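You operate a simulated robot arm through the tools that you are given. There is no shell and no other tool. Be economical: measure what you need, move in short steps, check, and stop when the job is done.

The job below is to be done with a simulated robot arm. You get a single attempt, and the scene is never put back.

Task
Seat the sample vial, give it three drops of cloud tint and three of orange tint, then cap it.
Fine: vial pushed home in its block first; the collar shows the colour; each dropper back in its own bottle.

It is judged by the outcome, as a careful person would: the job done as asked, and still so three seconds after it is handed in. It fails if anything else is knocked over, pushed out of place, dropped, spilled or broken. Lids that push on must go on centred and level and be pressed home; caps that screw on are set level and turned clockwise until they are tight.

Robot
A 6-joint arm with a two-finger parallel gripper, fixed in place. Base frame: the origin is at the foot of the arm, x ahead of it, y to its left, z up; the work surface is at about z = 0.85. Lengths are in m, angles in degrees, forces in N, time in s.
With the tool pointing down near the work surface it reaches from about 0.36 to 0.76 m from the base axis. Its first joint turns from -66.0 to 66.0 degrees. Payload 2.45 kg.
The tool frame sits at the grasp point between the pads (the TCP): z along the fingers, y along the line on which they close. The tips reach 0.024 m beyond it. Largest opening 0.068 m; finger width 0.017, thickness 0.01; the body of the gripper, 0.04 by 0.07 m, starts 0.041 m behind the TCP.
Orientation is that of the tool frame in the base frame, as a unit quaternion [w, x, y, z]. With the fingers straight down and closing along the base's y, the tool's x points along the base's -x, its y along +y and its z along -z.

Tools
- The arm moves only by the tool arm_command. Its argument "moves" is a list of rows, each a list of 3 entries, a list of its own where there are three numbers: the turn, a rotation vector about the tool's x, y, z in degrees, then the shift along the tool's x, y, z in m, then the finger opening in m, from 0 to 0.068. In form: [[[rx, ry, rz], [dx, dy, dz], fingers], ...]. A call has 1 to 20 rows; each row is the pose to reach, as a shift and turn from the pose commanded when the call began, along the tool's axes at that moment. A row lasts 0.2 s, in which the tool goes at most 0.05 m and 8.6 degrees; a call with a longer step from one row to the next is refused whole, and so is a gripper value outside its range. Where a pose cannot be reached the arm comes as near as it can. A force on the tool above 40 N (or 10 N above the force at the start of the call, whichever is more), or a blocked arm, ends the call early, and 0.2 s more pass. Each finger travels about 0.108 m/s and halts on what it meets, pressing with about 22 N; the grip force reading is that of the motor and also rises with nothing between the fingers. The clock runs only during rows and for 0.2 s after the last one: add rows that repeat a pose to give the fingers time. It gives the time, the measured TCP pose, the force on the tool (base axes), the opening and the grip force at its end, in the units of the frame above (readings bear some noise).
- Cameras (640 x 400 px; columns grow to the right, rows downward): "scene" is fixed at [0.1902, 0.4432, 1.455]; the picture's right is [-0.40, -0.92, 0.00], its down [-0.64, 0.28, -0.71] and it looks along [0.65, -0.28, -0.70] (base axes); focal length 355 px, centre (320, 200). "wrist" rides on the gripper at [-0.032, 0, -0.039] in the tool frame; the picture's right is [0.00, -1.00, 0.00], its down [0.97, 0.00, -0.24] and it looks along [0.24, 0.00, 0.97] (tool axes); focal length 218 px, centre (320, 200). There is no depth. A picture from a camera that has moved, and an enlarged one, comes with that camera's place and axes in the base frame and with its lens. The place of the scene camera against the robot may be out by one fixed shift of up to 0.012 m in any direction.
- snapshot(camera): a new picture of that camera. No time passes.
- enlarge(camera, box): a new picture of the part [left, top, right, bottom] of that camera's present view, enlarged. No time passes.
- finish_job(): hands the job in; it is judged then, once.

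Work in short steps. Places have to be worked out from the pictures, the camera data and where the tool is seen: move nearer, look again, correct. Check each grasp and each placing, and mend what went wrong. You have 120 turns and 68 pictures in all, those below and enlarged ones among them. Open the gripper and draw the arm clear of the work before you hand the job in, unless the task says otherwise; then end with one line.

The tools are called as name(argument=value, ...) on one line, values as JSON. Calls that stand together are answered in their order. arm_command: Moves the arm, as the interface text tells. Its arguments: {"type":"object","properties":{"moves":{"type":"array"}},"required":["moves"]} The other tools are called the same way: snapshot (camera) takes a picture; enlarge (camera, box) takes an enlarged picture of a part of a camera's view; finish_job () hands the job in.

At the start:

```text
time: 0.0
tool_pos: [0.3715, 0.283, 1.1675]
tcp_rot: [0.0, -0.001, 1.0, 0.0]
contact_force: [0.6, -0.4, -0.1]
gripper_width: 0.068
finger_force: 0.0
```

scene: 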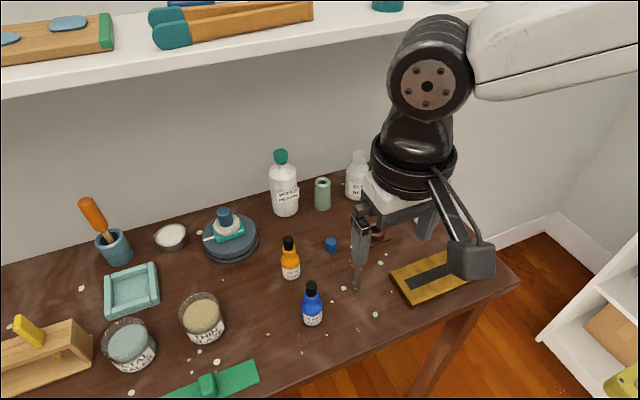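
wrist: 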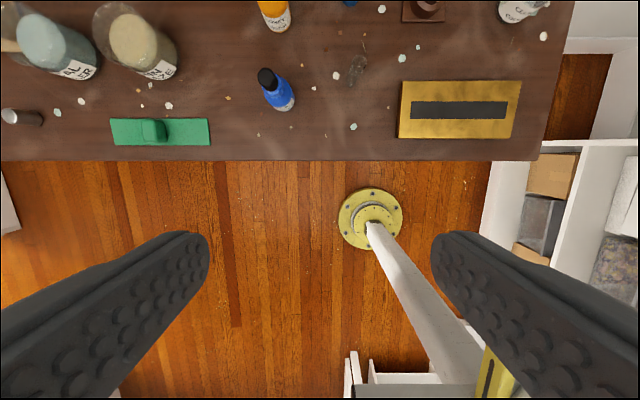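

I'll first look closer at the table to identify the vial, block, cap and tint bottles.

enlarge(camera="scene", box=[240, 130, 440, 340])

enlarge(camera="wrist", box=[230, 0, 560, 160])

enlarge(camera="scene", box=[0, 180, 270, 400])

```text
1.90 times, centred on (340, 235) of scene
camera zoom: at [0.1902, 0.4432, 1.455], right [-0.4, -0.92, 0.0], down [-0.64, 0.28, -0.71], along [0.65, -0.28, -0.7], focal length 676 px, centre (282, 133)
```

zoom: 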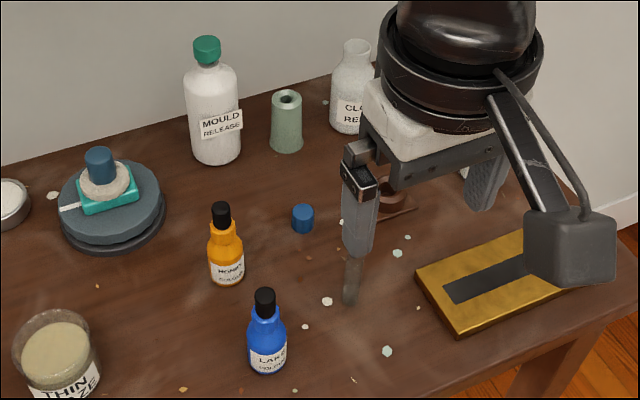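

```text
1.94 times, centred on (395, 80) of wrist
camera zoom: at [0.4026, 0.2819, 1.205], right [0.0, -1.0, 0.0], down [-0.97, 0.0, 0.24], along [-0.24, 0.0, -0.97], focal length 423 px, centre (174, 433)
```

zoom: 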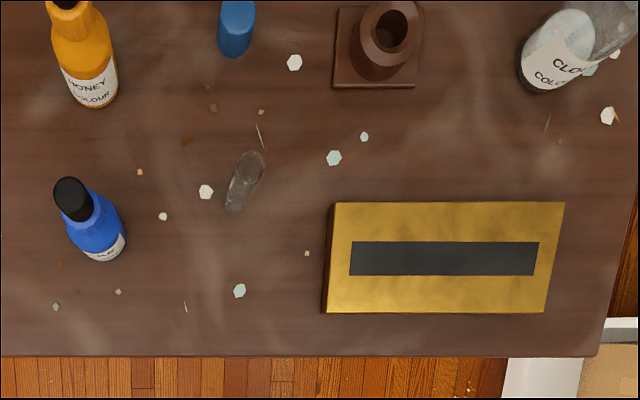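

```text
1.82 times, centred on (135, 290) of scene
camera zoom: at [0.1902, 0.4432, 1.455], right [-0.4, -0.92, 0.0], down [-0.64, 0.28, -0.71], along [0.65, -0.28, -0.7], focal length 645 px, centre (656, 36)
```

zoom: 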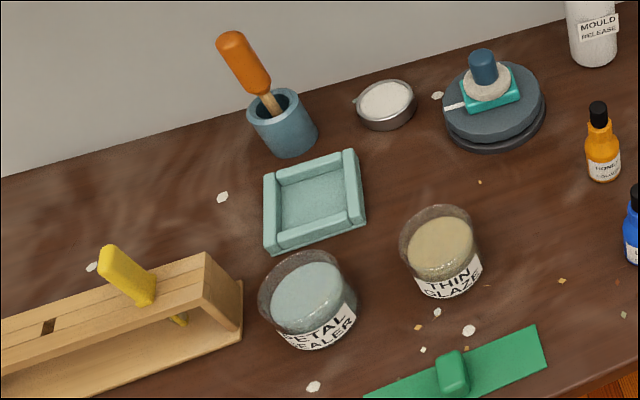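

The block (brown, with hole) is near (0.60,0.14), the blue cap near (0.59,0.24), a glass vial near (0.49,0.235), the honey bottle near (0.57,0.34), and a "CLO… COLOUR" bottle near (0.60,0.0). I move over the block area to look from above.

arm_command(moves=[[[0, 0, 0], [-0.035, -0.03, 0], 0.068], [[0, 0, 0], [-0.07, -0.06, 0], 0.068], [[0, 0, 0], [-0.1, -0.09, 0], 0.068], [[0, 0, 0], [-0.13, -0.12, 0], 0.068], [[0, 0, 0], [-0.16, -0.15, 0], 0.068], [[0, 0, 0], [-0.18, -0.17, 0], 0.068]])

snapshot(camera="wrist")

snapshot(camera="scene")

```text
time: 1.4
tool_pos: [0.5519, 0.1124, 1.1666]
tcp_rot: [0.001, 0.0, 1.0, 0.001]
contact_force: [-0.2, 0.2, 0.2]
gripper_width: 0.0681
finger_force: 0.0
```

```text
62 pictures are left
camera wrist: at [0.5826, 0.1121, 1.2056], right [0.0, -1.0, 0.0], down [-0.97, 0.0, 0.24], along [-0.24, 0.0, -0.97], focal length 218 px, centre (320, 200)
```

wrist: 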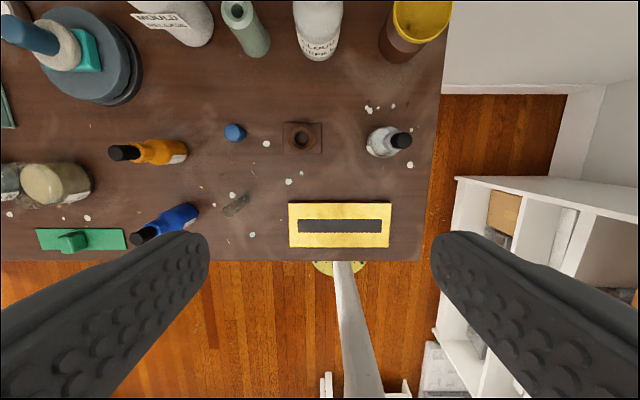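

```text
61 pictures are left
```

scene: 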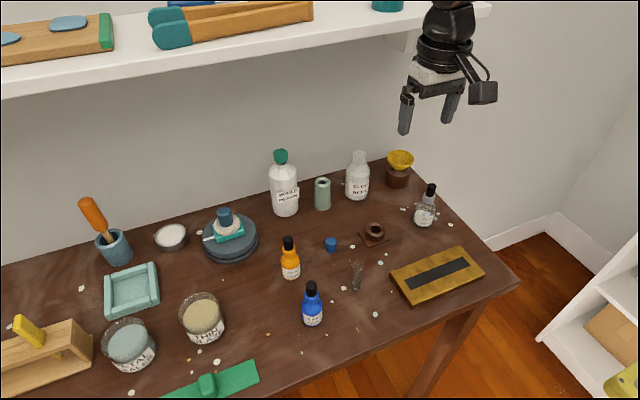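

Clear view now; I zoom on the working area.

enlarge(camera="scene", box=[320, 170, 450, 300])

enlarge(camera="wrist", box=[210, 100, 430, 230])

enlarge(camera="scene", box=[260, 220, 390, 335])

```text
3.08 times, centred on (385, 235) of scene
camera zoom: at [0.1902, 0.4431, 1.455], right [-0.4, -0.92, 0.0], down [-0.64, 0.28, -0.71], along [0.65, -0.28, -0.7], focal length 1092 px, centre (120, 92)
```

zoom: 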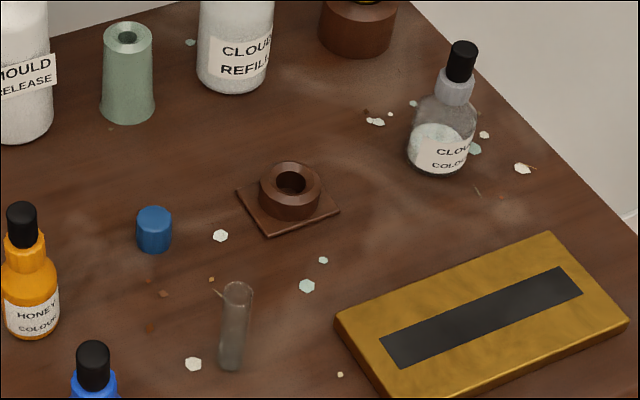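

```text
2.91 times, centred on (320, 165) of wrist
camera zoom: at [0.5826, 0.1121, 1.2056], right [0.0, -1.0, 0.0], down [-0.97, 0.0, 0.24], along [-0.24, 0.0, -0.97], focal length 635 px, centre (320, 302)
```

zoom: 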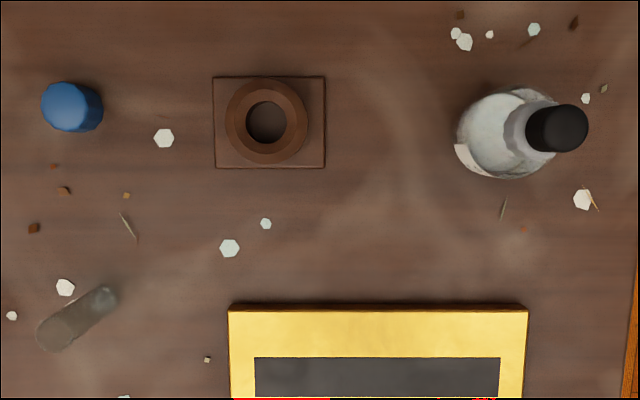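

```text
3.48 times, centred on (325, 278) of scene
camera zoom: at [0.1902, 0.4431, 1.455], right [-0.4, -0.92, 0.0], down [-0.64, 0.28, -0.71], along [0.65, -0.28, -0.7], focal length 1234 px, centre (303, -70)
```

zoom: 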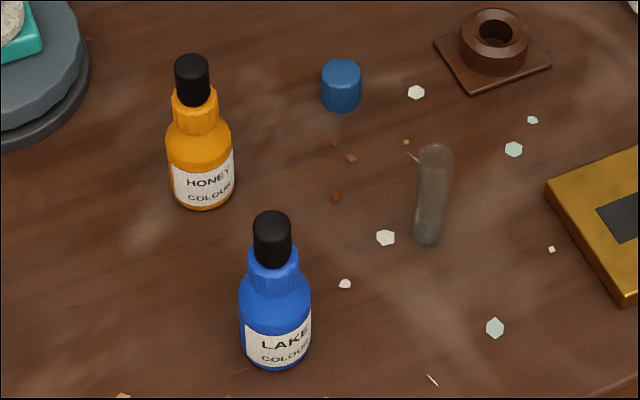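

The vial stands upright at about (0.496,0.237). The dropper bottles are CLOUD COLOUR (white collar), HONEY (orange) and LAKE (blue). I go above the vial for a closer look.

arm_command(moves=[[[0, 0, 0], [0.009, 0.021, 0.028], 0.068], [[0, 0, 0], [0.018, 0.042, 0.056], 0.068], [[0, 0, 0], [0.028, 0.063, 0.084], 0.068], [[0, 0, 0], [0.038, 0.084, 0.11], 0.068], [[0, 0, 0], [0.047, 0.105, 0.14], 0.068], [[0, 0, 0], [0.056, 0.125, 0.167], 0.068]])

snapshot(camera="wrist")

enlarge(camera="scene", box=[300, 180, 430, 310])

```text
time: 2.8
tool_pos: [0.4961, 0.2363, 0.9998]
tcp_rot: [0.001, -0.001, 1.0, 0.001]
contact_force: [0.8, 0.3, 0.0]
gripper_width: 0.0681
finger_force: 0.0
```

```text
57 pictures are left
camera wrist: at [0.5268, 0.2365, 1.0376], right [0.0, -1.0, 0.0], down [-0.97, 0.0, 0.24], along [-0.24, 0.0, -0.97], focal length 218 px, centre (320, 200)
```

wrist: 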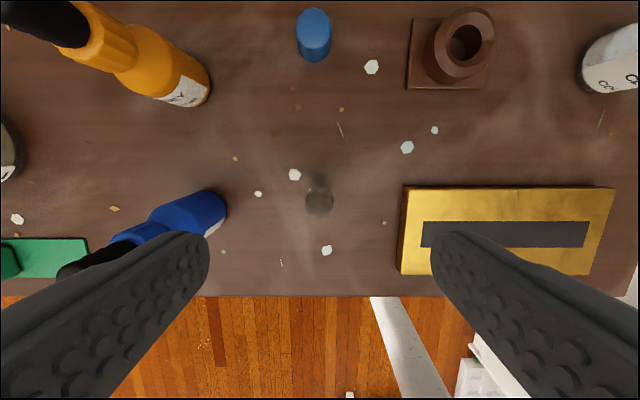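

```text
3.08 times, centred on (365, 245) of scene
camera zoom: at [0.1902, 0.4432, 1.455], right [-0.4, -0.92, 0.0], down [-0.64, 0.28, -0.71], along [0.65, -0.28, -0.7], focal length 1092 px, centre (182, 62)
```

zoom: 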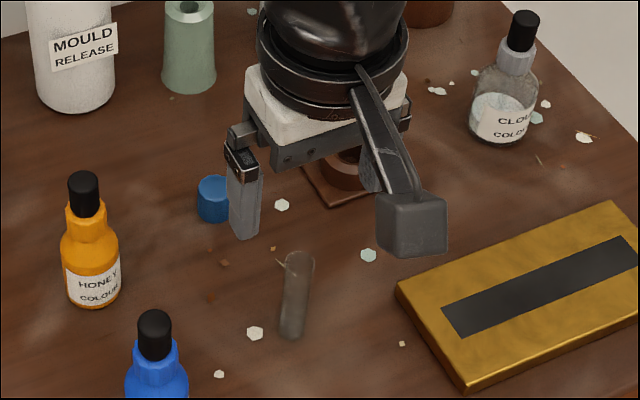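

enlarge(camera="wrist", box=[280, 155, 360, 235])

```text
5.00 times, centred on (320, 195) of wrist
camera zoom: at [0.5268, 0.2365, 1.0376], right [0.0, -1.0, 0.0], down [-0.97, 0.0, 0.24], along [-0.24, 0.0, -0.97], focal length 1091 px, centre (320, 225)
```

zoom: 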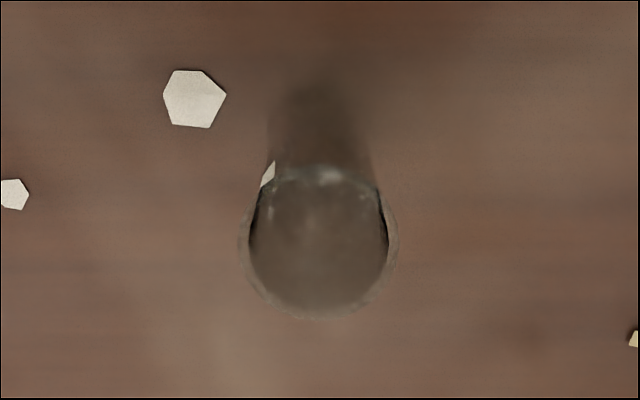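

The vial is centred under the tool (axis ≈ (0.496,0.2365), height ≈0.068, Ø≈0.0175). I descend to z=0.900 and close gently.

arm_command(moves=[[[0, 0, 0], [0, 0, 0.035], 0.06], [[0, 0, 0], [0, 0, 0.07], 0.05], [[0, 0, 0], [0, 0, 0.1], 0.04], [[0, 0, 0], [0, 0, 0.1], 0.03], [[0, 0, 0], [0, 0, 0.1], 0.02], [[0, 0, 0], [0, 0, 0.1], 0.015], [[0, 0, 0], [0, 0, 0.1], 0.013], [[0, 0, 0], [0, 0, 0.1], 0.013]])

snapshot(camera="wrist")

```text
time: 4.6
tool_pos: [0.4955, 0.2377, 0.9004]
tcp_rot: [0.0, -0.001, 1.0, -0.001]
contact_force: [-0.4, 0.6, 0.8]
gripper_width: 0.0165
finger_force: 15.6
```

```text
54 pictures are left
camera wrist: at [0.5265, 0.2369, 0.9379], right [0.0, -1.0, 0.0], down [-0.97, 0.0, 0.24], along [-0.24, 0.0, -0.97], focal length 218 px, centre (320, 200)
```

wrist: 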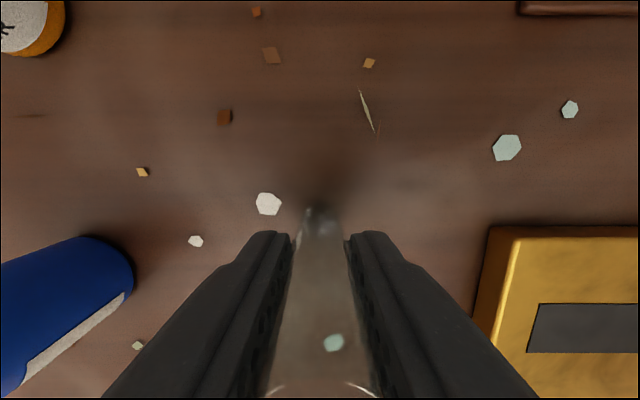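

Vial held. Lift to z≈0.98 and travel to above the block hole, (0.594,0.139).

arm_command(moves=[[[0, 0, 0], [0, 0, -0.02], 0.013], [[0, 0, 0], [0, 0, -0.05], 0.013], [[0, 0, 0], [-0.01, -0.01, -0.08], 0.013], [[0, 0, 0], [-0.03, -0.03, -0.08], 0.013], [[0, 0, 0], [-0.055, -0.055, -0.08], 0.013], [[0, 0, 0], [-0.08, -0.08, -0.08], 0.013], [[0, 0, 0], [-0.0985, -0.0987, -0.08], 0.013], [[0, 0, 0], [-0.0985, -0.0987, -0.08], 0.013]])

snapshot(camera="wrist")

enlarge(camera="scene", box=[330, 160, 430, 260])

```text
time: 6.4
tool_pos: [0.5939, 0.1378, 0.9799]
tcp_rot: [-0.001, -0.002, 1.0, 0.0]
contact_force: [1.0, -0.5, -0.9]
gripper_width: 0.0169
finger_force: 16.0
```

```text
53 pictures are left
camera wrist: at [0.6243, 0.1368, 1.0176], right [0.0, -1.0, 0.0], down [-0.97, 0.0, 0.24], along [-0.24, 0.0, -0.97], focal length 218 px, centre (320, 200)
```

wrist: 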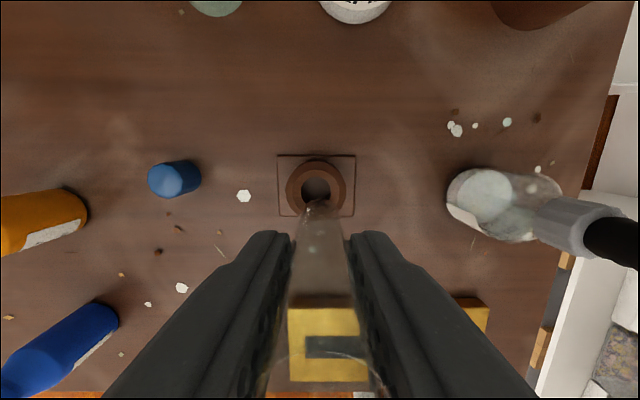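

```text
4.00 times, centred on (380, 210) of scene
camera zoom: at [0.1902, 0.4431, 1.455], right [-0.4, -0.92, 0.0], down [-0.64, 0.28, -0.71], along [0.65, -0.28, -0.7], focal length 1420 px, centre (80, 160)
```

zoom: 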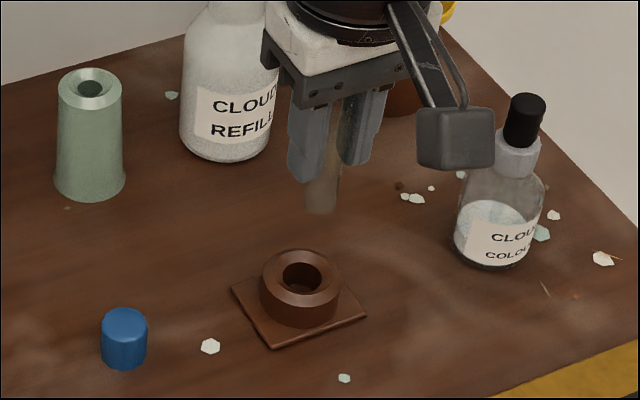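

enlarge(camera="wrist", box=[270, 145, 370, 225])

```text
5.00 times, centred on (320, 185) of wrist
camera zoom: at [0.6243, 0.1368, 1.0176], right [0.0, -1.0, 0.0], down [-0.97, 0.0, 0.24], along [-0.24, 0.0, -0.97], focal length 1091 px, centre (320, 275)
```

zoom: 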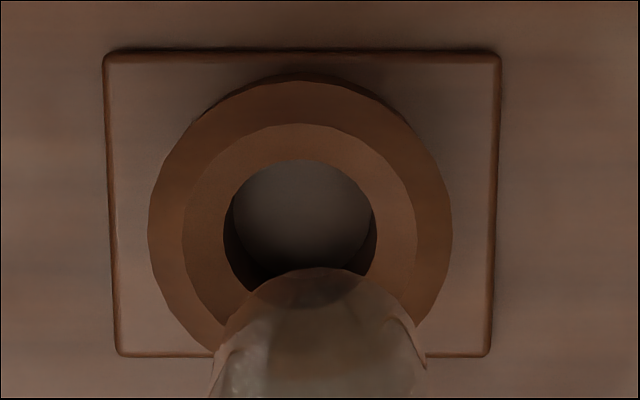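

Hole centre is at (0.594,0.1395), vial 2 mm off in y. I shift +2 mm in y and lower the vial into the hole in small steps, watching force.

arm_command(moves=[[[0, 0, 0], [0, 0.002, 0.02], 0.013], [[0, 0, 0], [0, 0.002, 0.04], 0.013], [[0, 0, 0], [0, 0.002, 0.05], 0.013], [[0, 0, 0], [0, 0.002, 0.056], 0.013], [[0, 0, 0], [0, 0.002, 0.06], 0.013], [[0, 0, 0], [0, 0.002, 0.064], 0.013], [[0, 0, 0], [0, 0.002, 0.064], 0.013]])

snapshot(camera="wrist")

```text
time: 8.0
tool_pos: [0.5961, 0.1393, 0.9177]
tcp_rot: [0.004, 0.0, 1.0, 0.001]
contact_force: [-5.1, -5.1, 36.0]
gripper_width: 0.0167
finger_force: 15.7
```

```text
50 pictures are left
camera wrist: at [0.6263, 0.14, 0.9567], right [0.0, -1.0, 0.0], down [-0.97, 0.0, 0.23], along [-0.23, 0.0, -0.97], focal length 218 px, centre (320, 200)
```

wrist: 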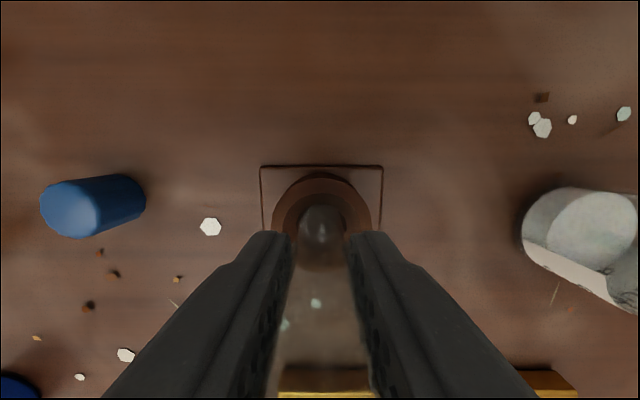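

enlarge(camera="wrist", box=[250, 155, 390, 275])

enlarge(camera="scene", box=[340, 190, 410, 260])

```text
3.33 times, centred on (320, 215) of wrist
camera zoom: at [0.6263, 0.14, 0.9567], right [0.0, -1.0, 0.0], down [-0.97, 0.0, 0.23], along [-0.23, 0.0, -0.97], focal length 728 px, centre (320, 150)
```

zoom: 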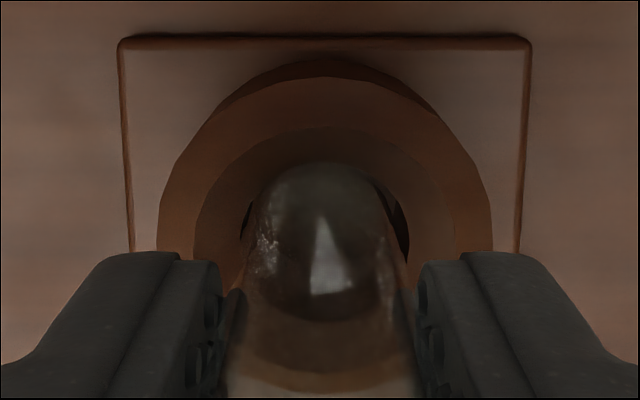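

```text
5.71 times, centred on (375, 225) of scene
camera zoom: at [0.1894, 0.4429, 1.4552], right [-0.4, -0.92, 0.0], down [-0.64, 0.28, -0.71], along [0.66, -0.28, -0.7], focal length 2028 px, centre (6, 57)
```

zoom: 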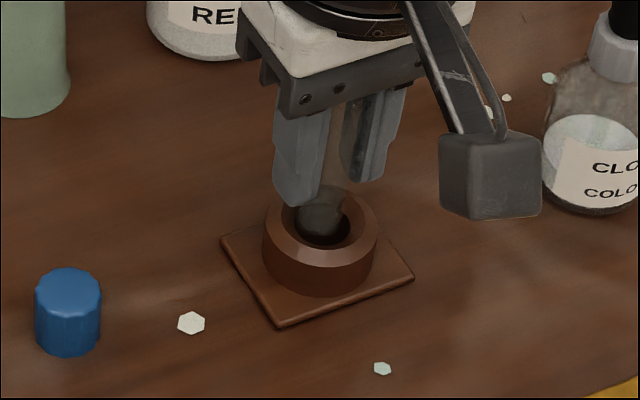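

Contact in the funnel: reactions push toward −x and −y, consistent with pictures (hole slightly to −x, −y). I back up a few mm, shift 2 mm −x and 1 mm −y, and lower again.

arm_command(moves=[[[0, 0, 0], [0, 0, -0.005], 0.013], [[0, 0, 0], [0.002, -0.001, -0.005], 0.013], [[0, 0, 0], [0.002, -0.001, -0.005], 0.013]])

arm_command(moves=[[[0, 0, 0], [0, 0, 0.002], 0.013], [[0, 0, 0], [0, 0, 0.004], 0.013], [[0, 0, 0], [0, 0, 0.006], 0.013], [[0, 0, 0], [0, 0, 0.008], 0.013], [[0, 0, 0], [0, 0, 0.01], 0.013]])

```text
time: 8.8
tool_pos: [0.5909, 0.1386, 0.9206]
tcp_rot: [-0.001, -0.001, 1.0, 0.0]
contact_force: [1.0, -0.4, 0.2]
gripper_width: 0.0166
finger_force: 15.6
```

```text
time: 10.0
tool_pos: [0.5935, 0.1408, 0.9113]
tcp_rot: [0.001, 0.001, 1.0, 0.001]
contact_force: [-0.8, 0.3, -0.2]
gripper_width: 0.0164
finger_force: 16.0
```

It slid in freely. Continue down until it bottoms.

arm_command(moves=[[[0, 0, 0], [0, 0, 0.002], 0.013], [[0, 0, 0], [0, 0, 0.004], 0.013], [[0, 0, 0], [0, 0, 0.006], 0.013], [[0, 0, 0], [0, 0, 0.008], 0.013], [[0, 0, 0], [0, 0, 0.0095], 0.013], [[0, 0, 0], [0, 0, 0.011], 0.013]])

snapshot(camera="wrist")

```text
time: 11.4
tool_pos: [0.5938, 0.14, 0.9012]
tcp_rot: [0.003, 0.001, 1.0, 0.0]
contact_force: [0.1, -6.3, 20.9]
gripper_width: 0.0166
finger_force: 15.7
```

```text
47 pictures are left
camera wrist: at [0.6241, 0.1396, 0.9396], right [0.0, -1.0, 0.0], down [-0.97, 0.0, 0.24], along [-0.24, 0.0, -0.97], focal length 218 px, centre (320, 200)
```

wrist: 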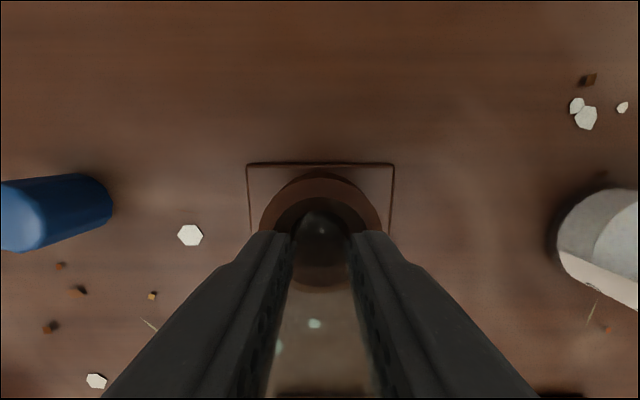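

Resistance of ~21 N at z=0.901. I press a bit further to see if it bottoms.

arm_command(moves=[[[0, 0, 0], [0, 0, 0.001], 0.013], [[0, 0, 0], [0, 0, 0.002], 0.013], [[0, 0, 0], [0, 0, 0.003], 0.013], [[0, 0, 0], [0, 0, 0.004], 0.013]])

enlarge(camera="wrist", box=[240, 155, 400, 275])

enlarge(camera="scene", box=[340, 190, 410, 260])

```text
time: 12.1
tool_pos: [0.5933, 0.1398, 0.9015]
tcp_rot: [0.003, 0.0, 1.0, 0.001]
contact_force: [-6.4, -2.4, 9.2]
gripper_width: 0.0164
finger_force: 15.5
stopped in row 3: the force on the tool passed its limit (the readings are from after the stop); the commanded pose is now the measured one
```

```text
3.33 times, centred on (320, 215) of wrist
camera zoom: at [0.6243, 0.1396, 0.9393], right [0.0, -1.0, 0.0], down [-0.97, 0.0, 0.24], along [-0.24, 0.0, -0.97], focal length 728 px, centre (320, 150)
```

zoom: 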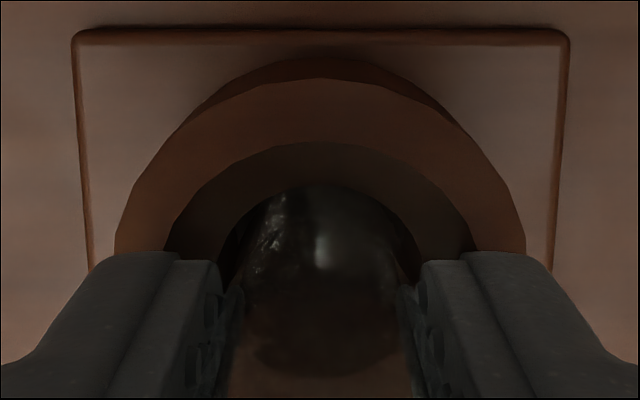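

```text
5.71 times, centred on (375, 225) of scene
camera zoom: at [0.1899, 0.4431, 1.4551], right [-0.4, -0.92, 0.0], down [-0.64, 0.28, -0.71], along [0.65, -0.28, -0.7], focal length 2028 px, centre (6, 57)
```

zoom: 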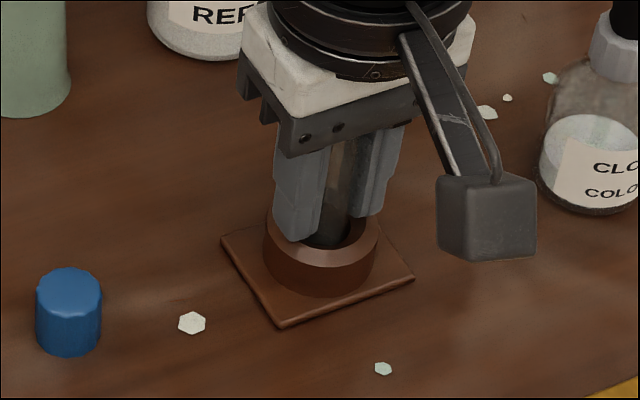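

Force limit reached without further motion: either bottomed or fingertips on the collar. I release, rise, close fingers, and look before pressing down on the rim.

arm_command(moves=[[[0, 0, 0], [0, 0, 0], 0.025], [[0, 0, 0], [0, 0, 0], 0.035], [[0, 0, 0], [0, 0, -0.03], 0.035], [[0, 0, 0], [0, 0, -0.07], 0.035], [[0, 0, 0], [0, 0, -0.09], 0.035], [[0, 0, 0], [0, 0, -0.09], 0.035]])

enlarge(camera="wrist", box=[250, 140, 410, 260])

enlarge(camera="scene", box=[340, 190, 410, 260])

```text
time: 13.5
tool_pos: [0.5947, 0.1414, 0.9892]
tcp_rot: [0.003, 0.0, 1.0, 0.0]
contact_force: [-0.6, 0.0, 0.0]
gripper_width: 0.0351
finger_force: 0.1
```

```text
3.33 times, centred on (330, 200) of wrist
camera zoom: at [0.6238, 0.1394, 1.0272], right [0.0, -1.0, 0.0], down [-0.97, 0.0, 0.24], along [-0.24, 0.0, -0.97], focal length 728 px, centre (287, 200)
```

zoom: 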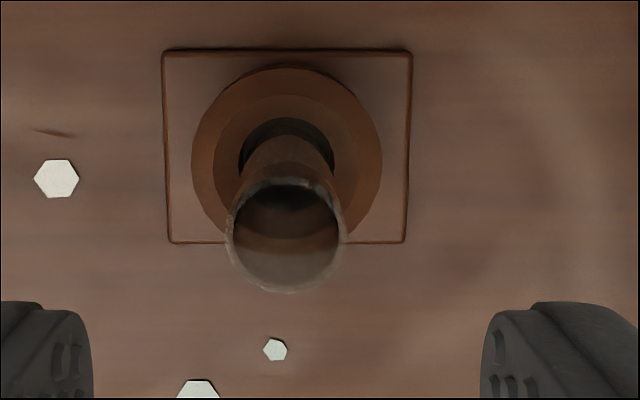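

```text
5.71 times, centred on (375, 225) of scene
camera zoom: at [0.1902, 0.4432, 1.455], right [-0.4, -0.92, 0.0], down [-0.64, 0.28, -0.71], along [0.65, -0.28, -0.7], focal length 2028 px, centre (6, 57)
```

zoom: 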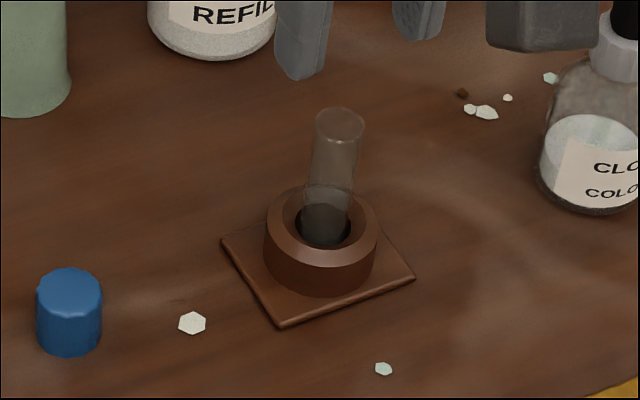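

Vial stands upright in the block, rim ≈0.92. I close the fingers and press on the rim to make sure it is home.

arm_command(moves=[[[0, 0, 0], [0, 0, 0], 0.02], [[0, 0, 0], [0, 0, 0.01], 0.0], [[0, 0, 0], [0, 0, 0.025], 0.0], [[0, 0, 0], [0, 0, 0.035], 0.0], [[0, 0, 0], [0, 0, 0.04], 0.0], [[0, 0, 0], [0, 0, 0.043], 0.0], [[0, 0, 0], [0, 0, 0.046], 0.0], [[0, 0, 0], [0, 0, 0.049], 0.0], [[0, 0, 0], [0, 0, 0.052], 0.0], [[0, 0, 0], [0, 0, 0.055], 0.0]])

```text
time: 15.0
tool_pos: [0.5946, 0.1398, 0.9501]
tcp_rot: [0.004, 0.0, 1.0, 0.0]
contact_force: [-4.6, -1.2, 8.5]
gripper_width: 0.0002
finger_force: 22.8
stopped in row 7: the force on the tool passed its limit (the readings are from after the stop); the commanded pose is now the measured one
```

arm_command(moves=[[[0, 0, 0], [0, 0, 0.001], 0.0], [[0, 0, 0], [0, 0, 0.002], 0.0], [[0, 0, 0], [0, 0, 0.003], 0.0], [[0, 0, 0], [0, 0, 0.004], 0.0], [[0, 0, 0], [0, 0, 0.005], 0.0], [[0, 0, 0], [0, 0, 0.006], 0.0], [[0, 0, 0], [0, 0, 0.007], 0.0]])

enlarge(camera="scene", box=[340, 190, 410, 260])

```text
time: 15.8
tool_pos: [0.5957, 0.1393, 0.9516]
tcp_rot: [0.007, -0.001, 1.0, 0.002]
contact_force: [-5.8, -0.7, 9.3]
gripper_width: 0.0
finger_force: 21.8
stopped in row 4: the force on the tool passed its limit (the readings are from after the stop); the commanded pose is now the measured one
```

```text
5.71 times, centred on (375, 225) of scene
camera zoom: at [0.1899, 0.4431, 1.455], right [-0.4, -0.92, 0.0], down [-0.64, 0.28, -0.71], along [0.65, -0.28, -0.7], focal length 2028 px, centre (6, 57)
```

zoom: 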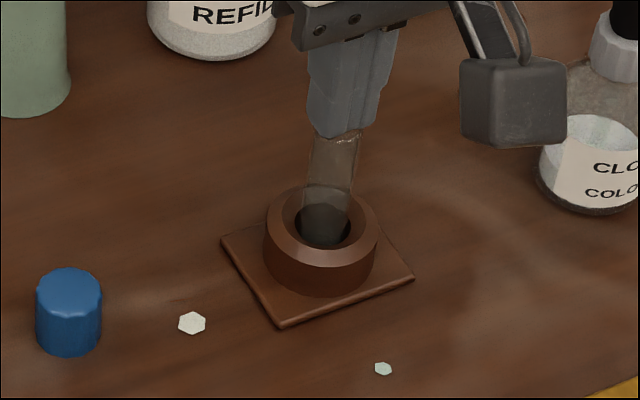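

Rim stays at ≈0.926 under 40 N: the vial is home. Next I rise and go over the cloud bottle's dropper, ≈(0.588,0.0175), to look closely.

arm_command(moves=[[[0, 0, 0], [0, 0, -0.04], 0.0], [[0, 0, 0], [0, 0, -0.08], 0.01], [[0, 0, 0], [0.002, -0.03, -0.09], 0.03], [[0, 0, 0], [0.004, -0.07, -0.09], 0.05], [[0, 0, 0], [0.006, -0.11, -0.09], 0.05], [[0, 0, 0], [0.006, -0.122, -0.09], 0.05], [[0, 0, 0], [0.006, -0.122, -0.09], 0.05]])

snapshot(camera="wrist")

enlarge(camera="scene", box=[360, 160, 460, 250])

```text
time: 17.4
tool_pos: [0.5895, 0.0186, 1.0395]
tcp_rot: [0.005, 0.001, 1.0, 0.002]
contact_force: [0.2, 0.4, -0.2]
gripper_width: 0.0503
finger_force: 0.0
```

```text
41 pictures are left
camera wrist: at [0.62, 0.0167, 1.0773], right [0.0, -1.0, 0.0], down [-0.97, 0.0, 0.23], along [-0.23, 0.0, -0.97], focal length 218 px, centre (320, 200)
```

wrist: 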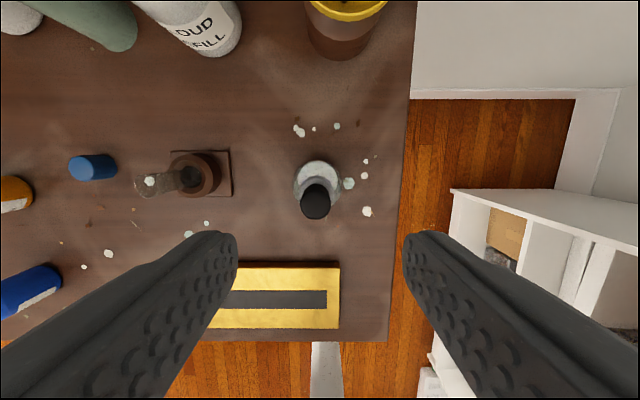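

```text
4.44 times, centred on (410, 205) of scene
camera zoom: at [0.1902, 0.4431, 1.455], right [-0.4, -0.92, 0.0], down [-0.64, 0.28, -0.71], along [0.65, -0.28, -0.7], focal length 1577 px, centre (-80, 178)
```

zoom: 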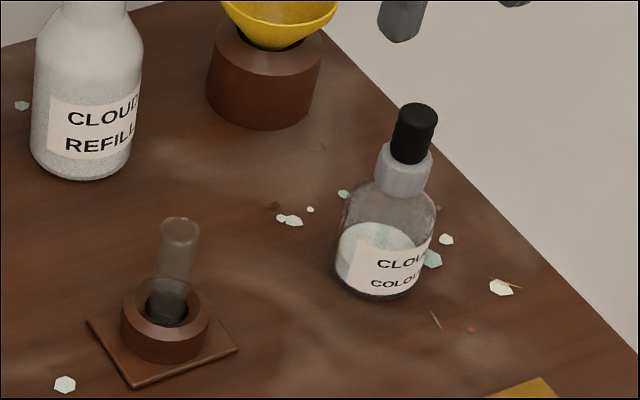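

enlarge(camera="wrist", box=[270, 140, 370, 240])

```text
4.00 times, centred on (320, 190) of wrist
camera zoom: at [0.62, 0.0167, 1.0773], right [0.0, -1.0, 0.0], down [-0.97, 0.0, 0.23], along [-0.23, 0.0, -0.97], focal length 873 px, centre (320, 240)
```

zoom: 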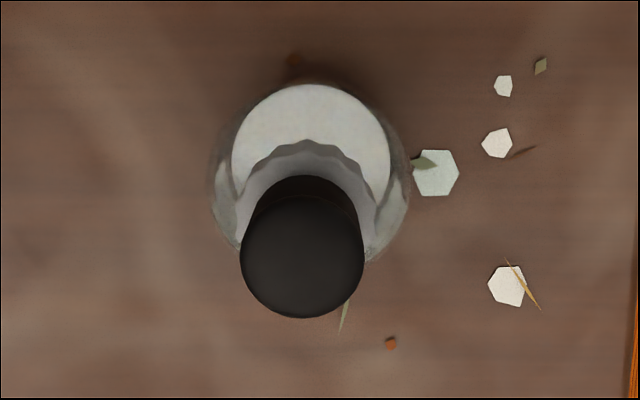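

Bulb top centre is ≈(0.591,0.019), Ø≈0.016. I correct the small tilt and descend so the pads straddle the bulb, fingers still open.

arm_command(moves=[[[0, 0.3, 0], [0, 0, 0.02], 0.04], [[0, 0.57, 0], [-0.001, 0.0005, 0.04], 0.04], [[0, 0.57, 0], [-0.001, 0.0005, 0.06], 0.04], [[0, 0.57, 0], [-0.001, 0.0005, 0.075], 0.04], [[0, 0.57, 0], [-0.001, 0.0005, 0.08], 0.04], [[0, 0.57, 0], [-0.001, 0.0005, 0.08], 0.04]])

snapshot(camera="wrist")

enlarge(camera="scene", box=[385, 165, 465, 240])

```text
time: 18.8
tool_pos: [0.5905, 0.0179, 0.9591]
tcp_rot: [0.002, 0.001, 1.0, 0.001]
contact_force: [-0.4, 0.7, -0.7]
gripper_width: 0.0401
finger_force: 0.1
```

```text
38 pictures are left
camera wrist: at [0.6217, 0.0173, 0.9964], right [0.0, -1.0, 0.0], down [-0.97, 0.0, 0.24], along [-0.24, 0.0, -0.97], focal length 218 px, centre (320, 200)
```

wrist: 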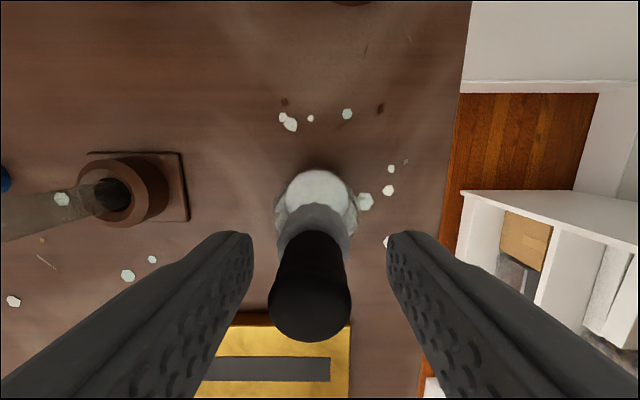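

```text
5.33 times, centred on (425, 202) of scene
camera zoom: at [0.1902, 0.4432, 1.455], right [-0.4, -0.92, 0.0], down [-0.64, 0.28, -0.71], along [0.65, -0.28, -0.7], focal length 1893 px, centre (-240, 187)
```

zoom: 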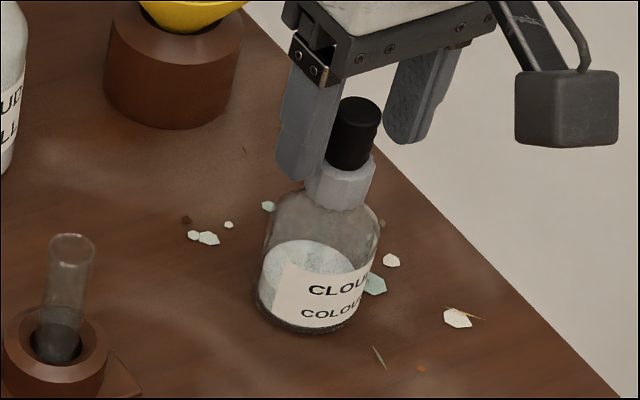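

Fingertips are at the bulb's base, just above the collar — right height. I shift 1 mm +y and close gently in steps to see where contact occurs.

arm_command(moves=[[[0, 0, 0], [0, 0.001, 0], 0.03], [[0, 0, 0], [0, 0.001, 0], 0.022], [[0, 0, 0], [0, 0.001, 0], 0.018], [[0, 0, 0], [0, 0.001, 0], 0.016], [[0, 0, 0], [0, 0.001, 0], 0.0145], [[0, 0, 0], [0, 0.001, 0], 0.0145]])

```text
time: 20.2
tool_pos: [0.5915, 0.019, 0.959]
tcp_rot: [0.0, 0.001, 1.0, 0.002]
contact_force: [-0.7, -0.6, 0.6]
gripper_width: 0.0164
finger_force: 22.1
```

Contact at 0.0164 with 22 N. I try relaxing slightly to see whether a lighter hold is possible.

arm_command(moves=[[[0, 0, 0], [0, 0, 0], 0.016], [[0, 0, 0], [0, 0, 0], 0.016]])

```text
time: 20.8
tool_pos: [0.5916, 0.0182, 0.9584]
tcp_rot: [0.0, 0.0, 1.0, 0.002]
contact_force: [0.9, 0.6, 0.1]
gripper_width: 0.017
finger_force: 6.5
```

A light hold (6.5 N) works and a squeeze gives 22 N, so the bulb compresses. I lift the dropper straight up with the light hold.

arm_command(moves=[[[0, 0, 0], [0, 0, -0.005], 0.016], [[0, 0, 0], [0, 0, -0.015], 0.016], [[0, 0, 0], [0, 0, -0.03], 0.016], [[0, 0, 0], [0, 0, -0.05], 0.016], [[0, 0, 0], [0, 0, -0.07], 0.016], [[0, 0, 0], [0, 0, -0.09], 0.016], [[0, 0, 0], [0, 0, -0.11], 0.016], [[0, 0, 0], [0, 0, -0.11], 0.016]])

enlarge(camera="scene", box=[360, 110, 480, 245])

```text
time: 22.6
tool_pos: [0.5911, 0.0192, 1.0701]
tcp_rot: [0.0, 0.0, 1.0, 0.002]
contact_force: [-1.1, 0.2, 0.0]
gripper_width: 0.0169
finger_force: 5.7
```

```text
2.96 times, centred on (420, 178) of scene
camera zoom: at [0.1902, 0.4432, 1.455], right [-0.4, -0.92, 0.0], down [-0.64, 0.28, -0.71], along [0.65, -0.28, -0.7], focal length 1052 px, centre (24, 267)
```

zoom: 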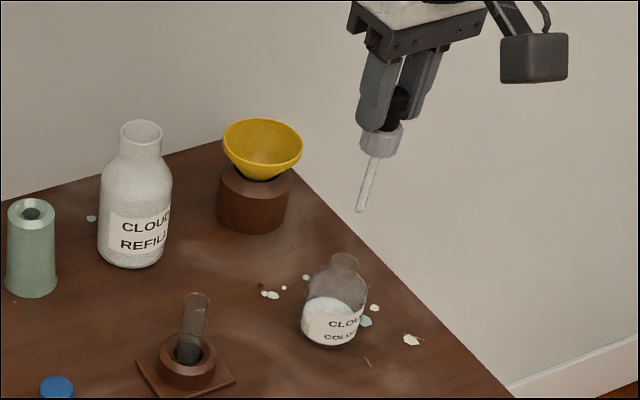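

Dropper with its white collar is out, loaded; tip ≈0.10 below TCP. I carry it at height to above the vial (0.5935,0.1397).

arm_command(moves=[[[0, 0, 0], [0, 0.02, 0], 0.016], [[0, 0, 0], [-0.001, 0.045, 0], 0.016], [[0, 0, 0], [-0.002, 0.07, 0], 0.016], [[0, 0, 0], [-0.0025, 0.095, 0], 0.016], [[0, 0, 0], [-0.0025, 0.112, 0], 0.016], [[0, 0, 0], [-0.0025, 0.1205, 0], 0.016], [[0, 0, 0], [-0.0025, 0.1205, 0], 0.016]])

enlarge(camera="wrist", box=[220, 100, 420, 300])

enlarge(camera="scene", box=[330, 130, 430, 250])

```text
time: 24.2
tool_pos: [0.5936, 0.1395, 1.0692]
tcp_rot: [0.0, -0.001, 1.0, 0.002]
contact_force: [-0.3, 0.1, -1.1]
gripper_width: 0.0171
finger_force: 0.6
```

```text
2.00 times, centred on (320, 200) of wrist
camera zoom: at [0.624, 0.1385, 1.1079], right [0.0, -1.0, 0.0], down [-0.97, 0.0, 0.24], along [-0.24, 0.0, -0.97], focal length 436 px, centre (320, 200)
```

zoom: 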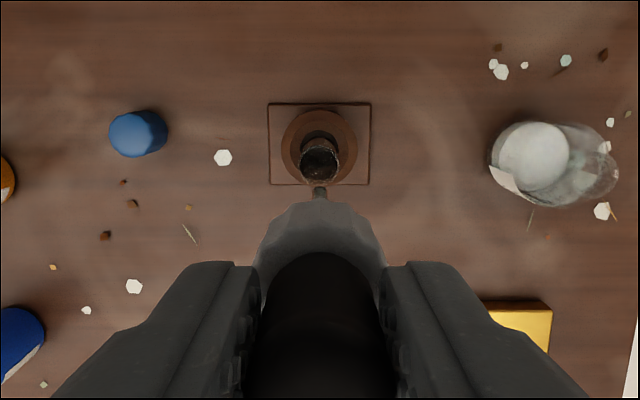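

```text
3.33 times, centred on (380, 190) of scene
camera zoom: at [0.1902, 0.4432, 1.455], right [-0.4, -0.92, 0.0], down [-0.64, 0.28, -0.71], along [0.65, -0.28, -0.7], focal length 1183 px, centre (120, 233)
```

zoom: 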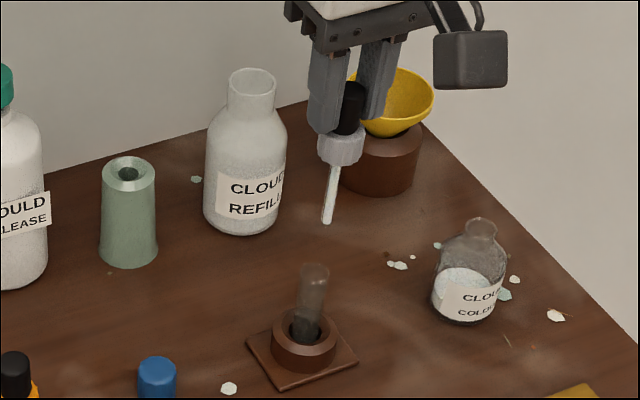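

Lateral alignment in y is good; x within 2–3 mm. Lower 3.5 cm so the tip is just above the rim and check again.

arm_command(moves=[[[0, 0, 0], [-0.001, 0, 0.012], 0.0158], [[0, 0, 0], [-0.001, 0, 0.024], 0.0158], [[0, 0, 0], [-0.001, 0, 0.033], 0.0158], [[0, 0, 0], [-0.001, 0, 0.033], 0.0158]])

enlarge(camera="wrist", box=[270, 120, 370, 220])

enlarge(camera="scene", box=[340, 170, 410, 250])

```text
time: 25.2
tool_pos: [0.5945, 0.14, 1.0373]
tcp_rot: [-0.001, 0.0, 1.0, 0.002]
contact_force: [-0.3, 0.5, 0.0]
gripper_width: 0.017
finger_force: 0.3
```

```text
4.00 times, centred on (320, 170) of wrist
camera zoom: at [0.6256, 0.1388, 1.0752], right [0.0, -1.0, 0.0], down [-0.97, 0.0, 0.24], along [-0.24, 0.0, -0.97], focal length 873 px, centre (320, 320)
```

zoom: 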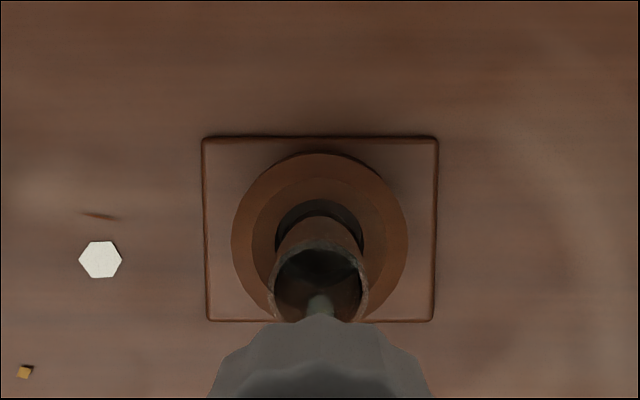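

```text
5.00 times, centred on (375, 210) of scene
camera zoom: at [0.1902, 0.4432, 1.455], right [-0.4, -0.92, 0.0], down [-0.64, 0.28, -0.71], along [0.65, -0.28, -0.7], focal length 1774 px, centre (45, 150)
```

zoom: 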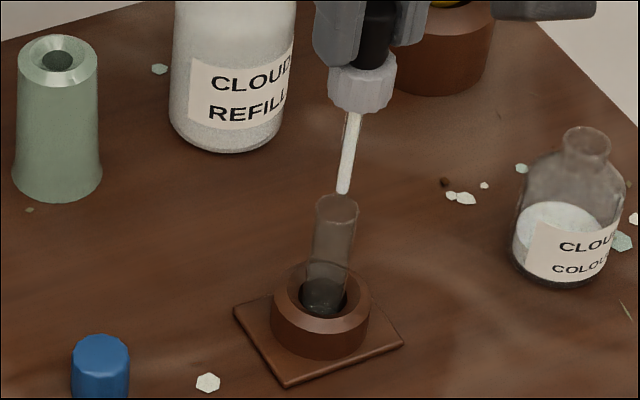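

Tip sits just above the rim centre. Lower 14 mm so the tip is inside the vial mouth.

arm_command(moves=[[[0, 0, 0], [-0.0005, -0.0005, 0.007], 0.0158], [[0, 0, 0], [-0.0005, -0.0005, 0.014], 0.0158], [[0, 0, 0], [-0.0005, -0.0005, 0.014], 0.0158]])

enlarge(camera="scene", box=[350, 185, 400, 245])

```text
time: 26.0
tool_pos: [0.5956, 0.1396, 1.0241]
tcp_rot: [0.002, 0.0, 1.0, 0.002]
contact_force: [-0.1, -0.9, 10.4]
gripper_width: 0.018
finger_force: 1.1
```

```text
6.67 times, centred on (375, 215) of scene
camera zoom: at [0.19, 0.4431, 1.455], right [-0.4, -0.92, 0.0], down [-0.64, 0.28, -0.71], along [0.65, -0.28, -0.7], focal length 2366 px, centre (-47, 100)
```

zoom: 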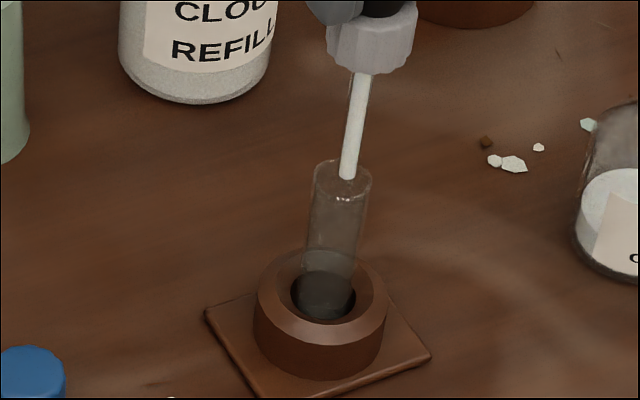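

A 10 N upward force: the tip is touching the rim. I back up 5 mm and look very closely.

arm_command(moves=[[[0, 0, 0], [0, 0, -0.003], 0.0158], [[0, 0, 0], [0, 0, -0.006], 0.0158], [[0, 0, 0], [0, 0, -0.006], 0.0158]])

enlarge(camera="scene", box=[362, 195, 387, 220])

enlarge(camera="wrist", box=[295, 150, 345, 200])

```text
time: 26.8
tool_pos: [0.5942, 0.1397, 1.0294]
tcp_rot: [0.0, 0.0, 1.0, 0.001]
contact_force: [0.2, -0.1, 0.4]
gripper_width: 0.0168
finger_force: 12.6
```

```text
16.00 times, centred on (374, 208) of scene
camera zoom: at [0.1902, 0.4432, 1.455], right [-0.4, -0.92, 0.0], down [-0.64, 0.28, -0.71], along [0.65, -0.28, -0.7], focal length 5678 px, centre (-552, 80)
```

zoom: 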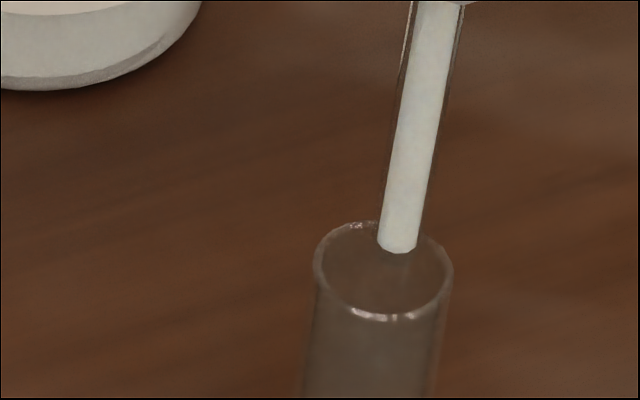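

```text
8.00 times, centred on (320, 175) of wrist
camera zoom: at [0.6246, 0.1386, 1.0659], right [0.0, -1.0, 0.0], down [-0.97, 0.0, 0.24], along [-0.24, 0.0, -0.97], focal length 1746 px, centre (320, 400)
```

zoom: 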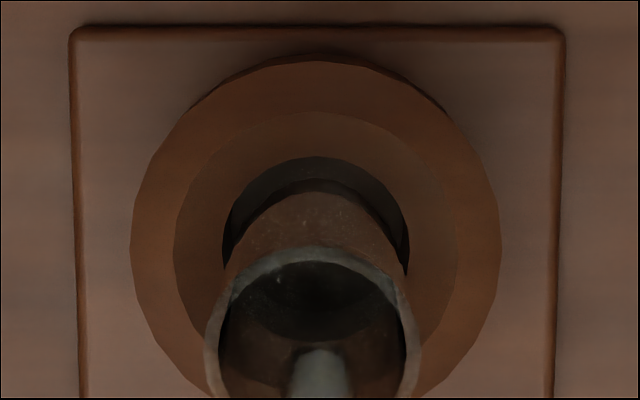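

Comparing both views, the tip sits ~3 mm toward −x from the vial axis (and ~1 mm −y). I shift +3 mm x, +0.8 mm y and lower carefully.

arm_command(moves=[[[0, 0, 0], [-0.003, 0.0008, 0], 0.0158], [[0, 0, 0], [-0.003, 0.0008, 0.004], 0.0158], [[0, 0, 0], [-0.003, 0.0008, 0.008], 0.0158], [[0, 0, 0], [-0.003, 0.0008, 0.012], 0.0158], [[0, 0, 0], [-0.003, 0.0008, 0.012], 0.0158]])

enlarge(camera="scene", box=[357, 190, 392, 235])

```text
time: 27.9
tool_pos: [0.5997, 0.1411, 1.0228]
tcp_rot: [0.006, -0.001, 1.0, 0.003]
contact_force: [-2.2, -1.8, 9.6]
gripper_width: 0.0165
finger_force: 22.1
stopped in row 5: the force on the tool passed its limit (the readings are from after the stop); the commanded pose is now the measured one
```

```text
8.89 times, centred on (374, 212) of scene
camera zoom: at [0.19, 0.4431, 1.455], right [-0.4, -0.92, 0.0], down [-0.64, 0.28, -0.71], along [0.65, -0.28, -0.7], focal length 3155 px, centre (-164, 89)
```

zoom: 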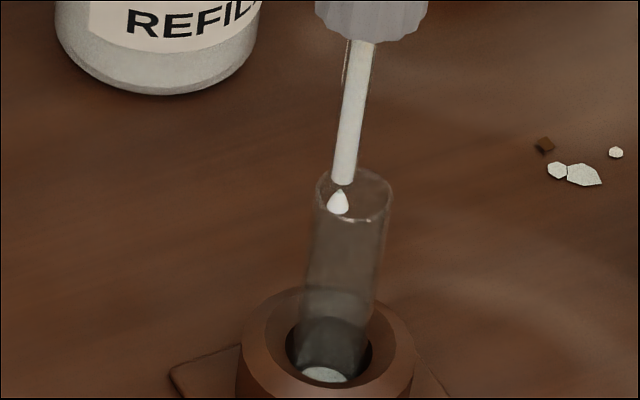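

A squeeze happened through the contact (22 N) and released at least one drop, which went into the vial. I raise 6 mm, re-centre (−4 mm x), relax the grip a bit, and look at the count.

arm_command(moves=[[[0, 0, 0], [0, 0, -0.004], 0.0162], [[0, -0.7, 0], [0.003, -0.0005, -0.008], 0.0164], [[0, -0.7, 0], [0.003, -0.0005, -0.008], 0.0164]])

enlarge(camera="scene", box=[357, 190, 392, 235])

```text
time: 28.7
tool_pos: [0.5967, 0.1414, 1.0281]
tcp_rot: [0.012, 0.0, 1.0, 0.004]
contact_force: [0.5, 0.8, 0.1]
gripper_width: 0.0172
finger_force: 5.9
```

```text
8.89 times, centred on (374, 212) of scene
camera zoom: at [0.1902, 0.4432, 1.455], right [-0.4, -0.92, 0.0], down [-0.64, 0.28, -0.71], along [0.65, -0.28, -0.7], focal length 3155 px, centre (-164, 89)
```

zoom: 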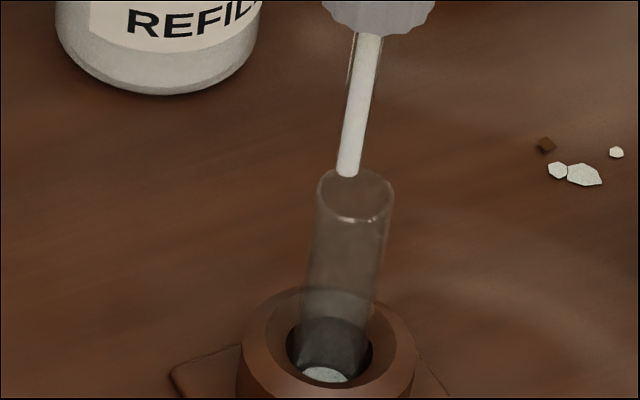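

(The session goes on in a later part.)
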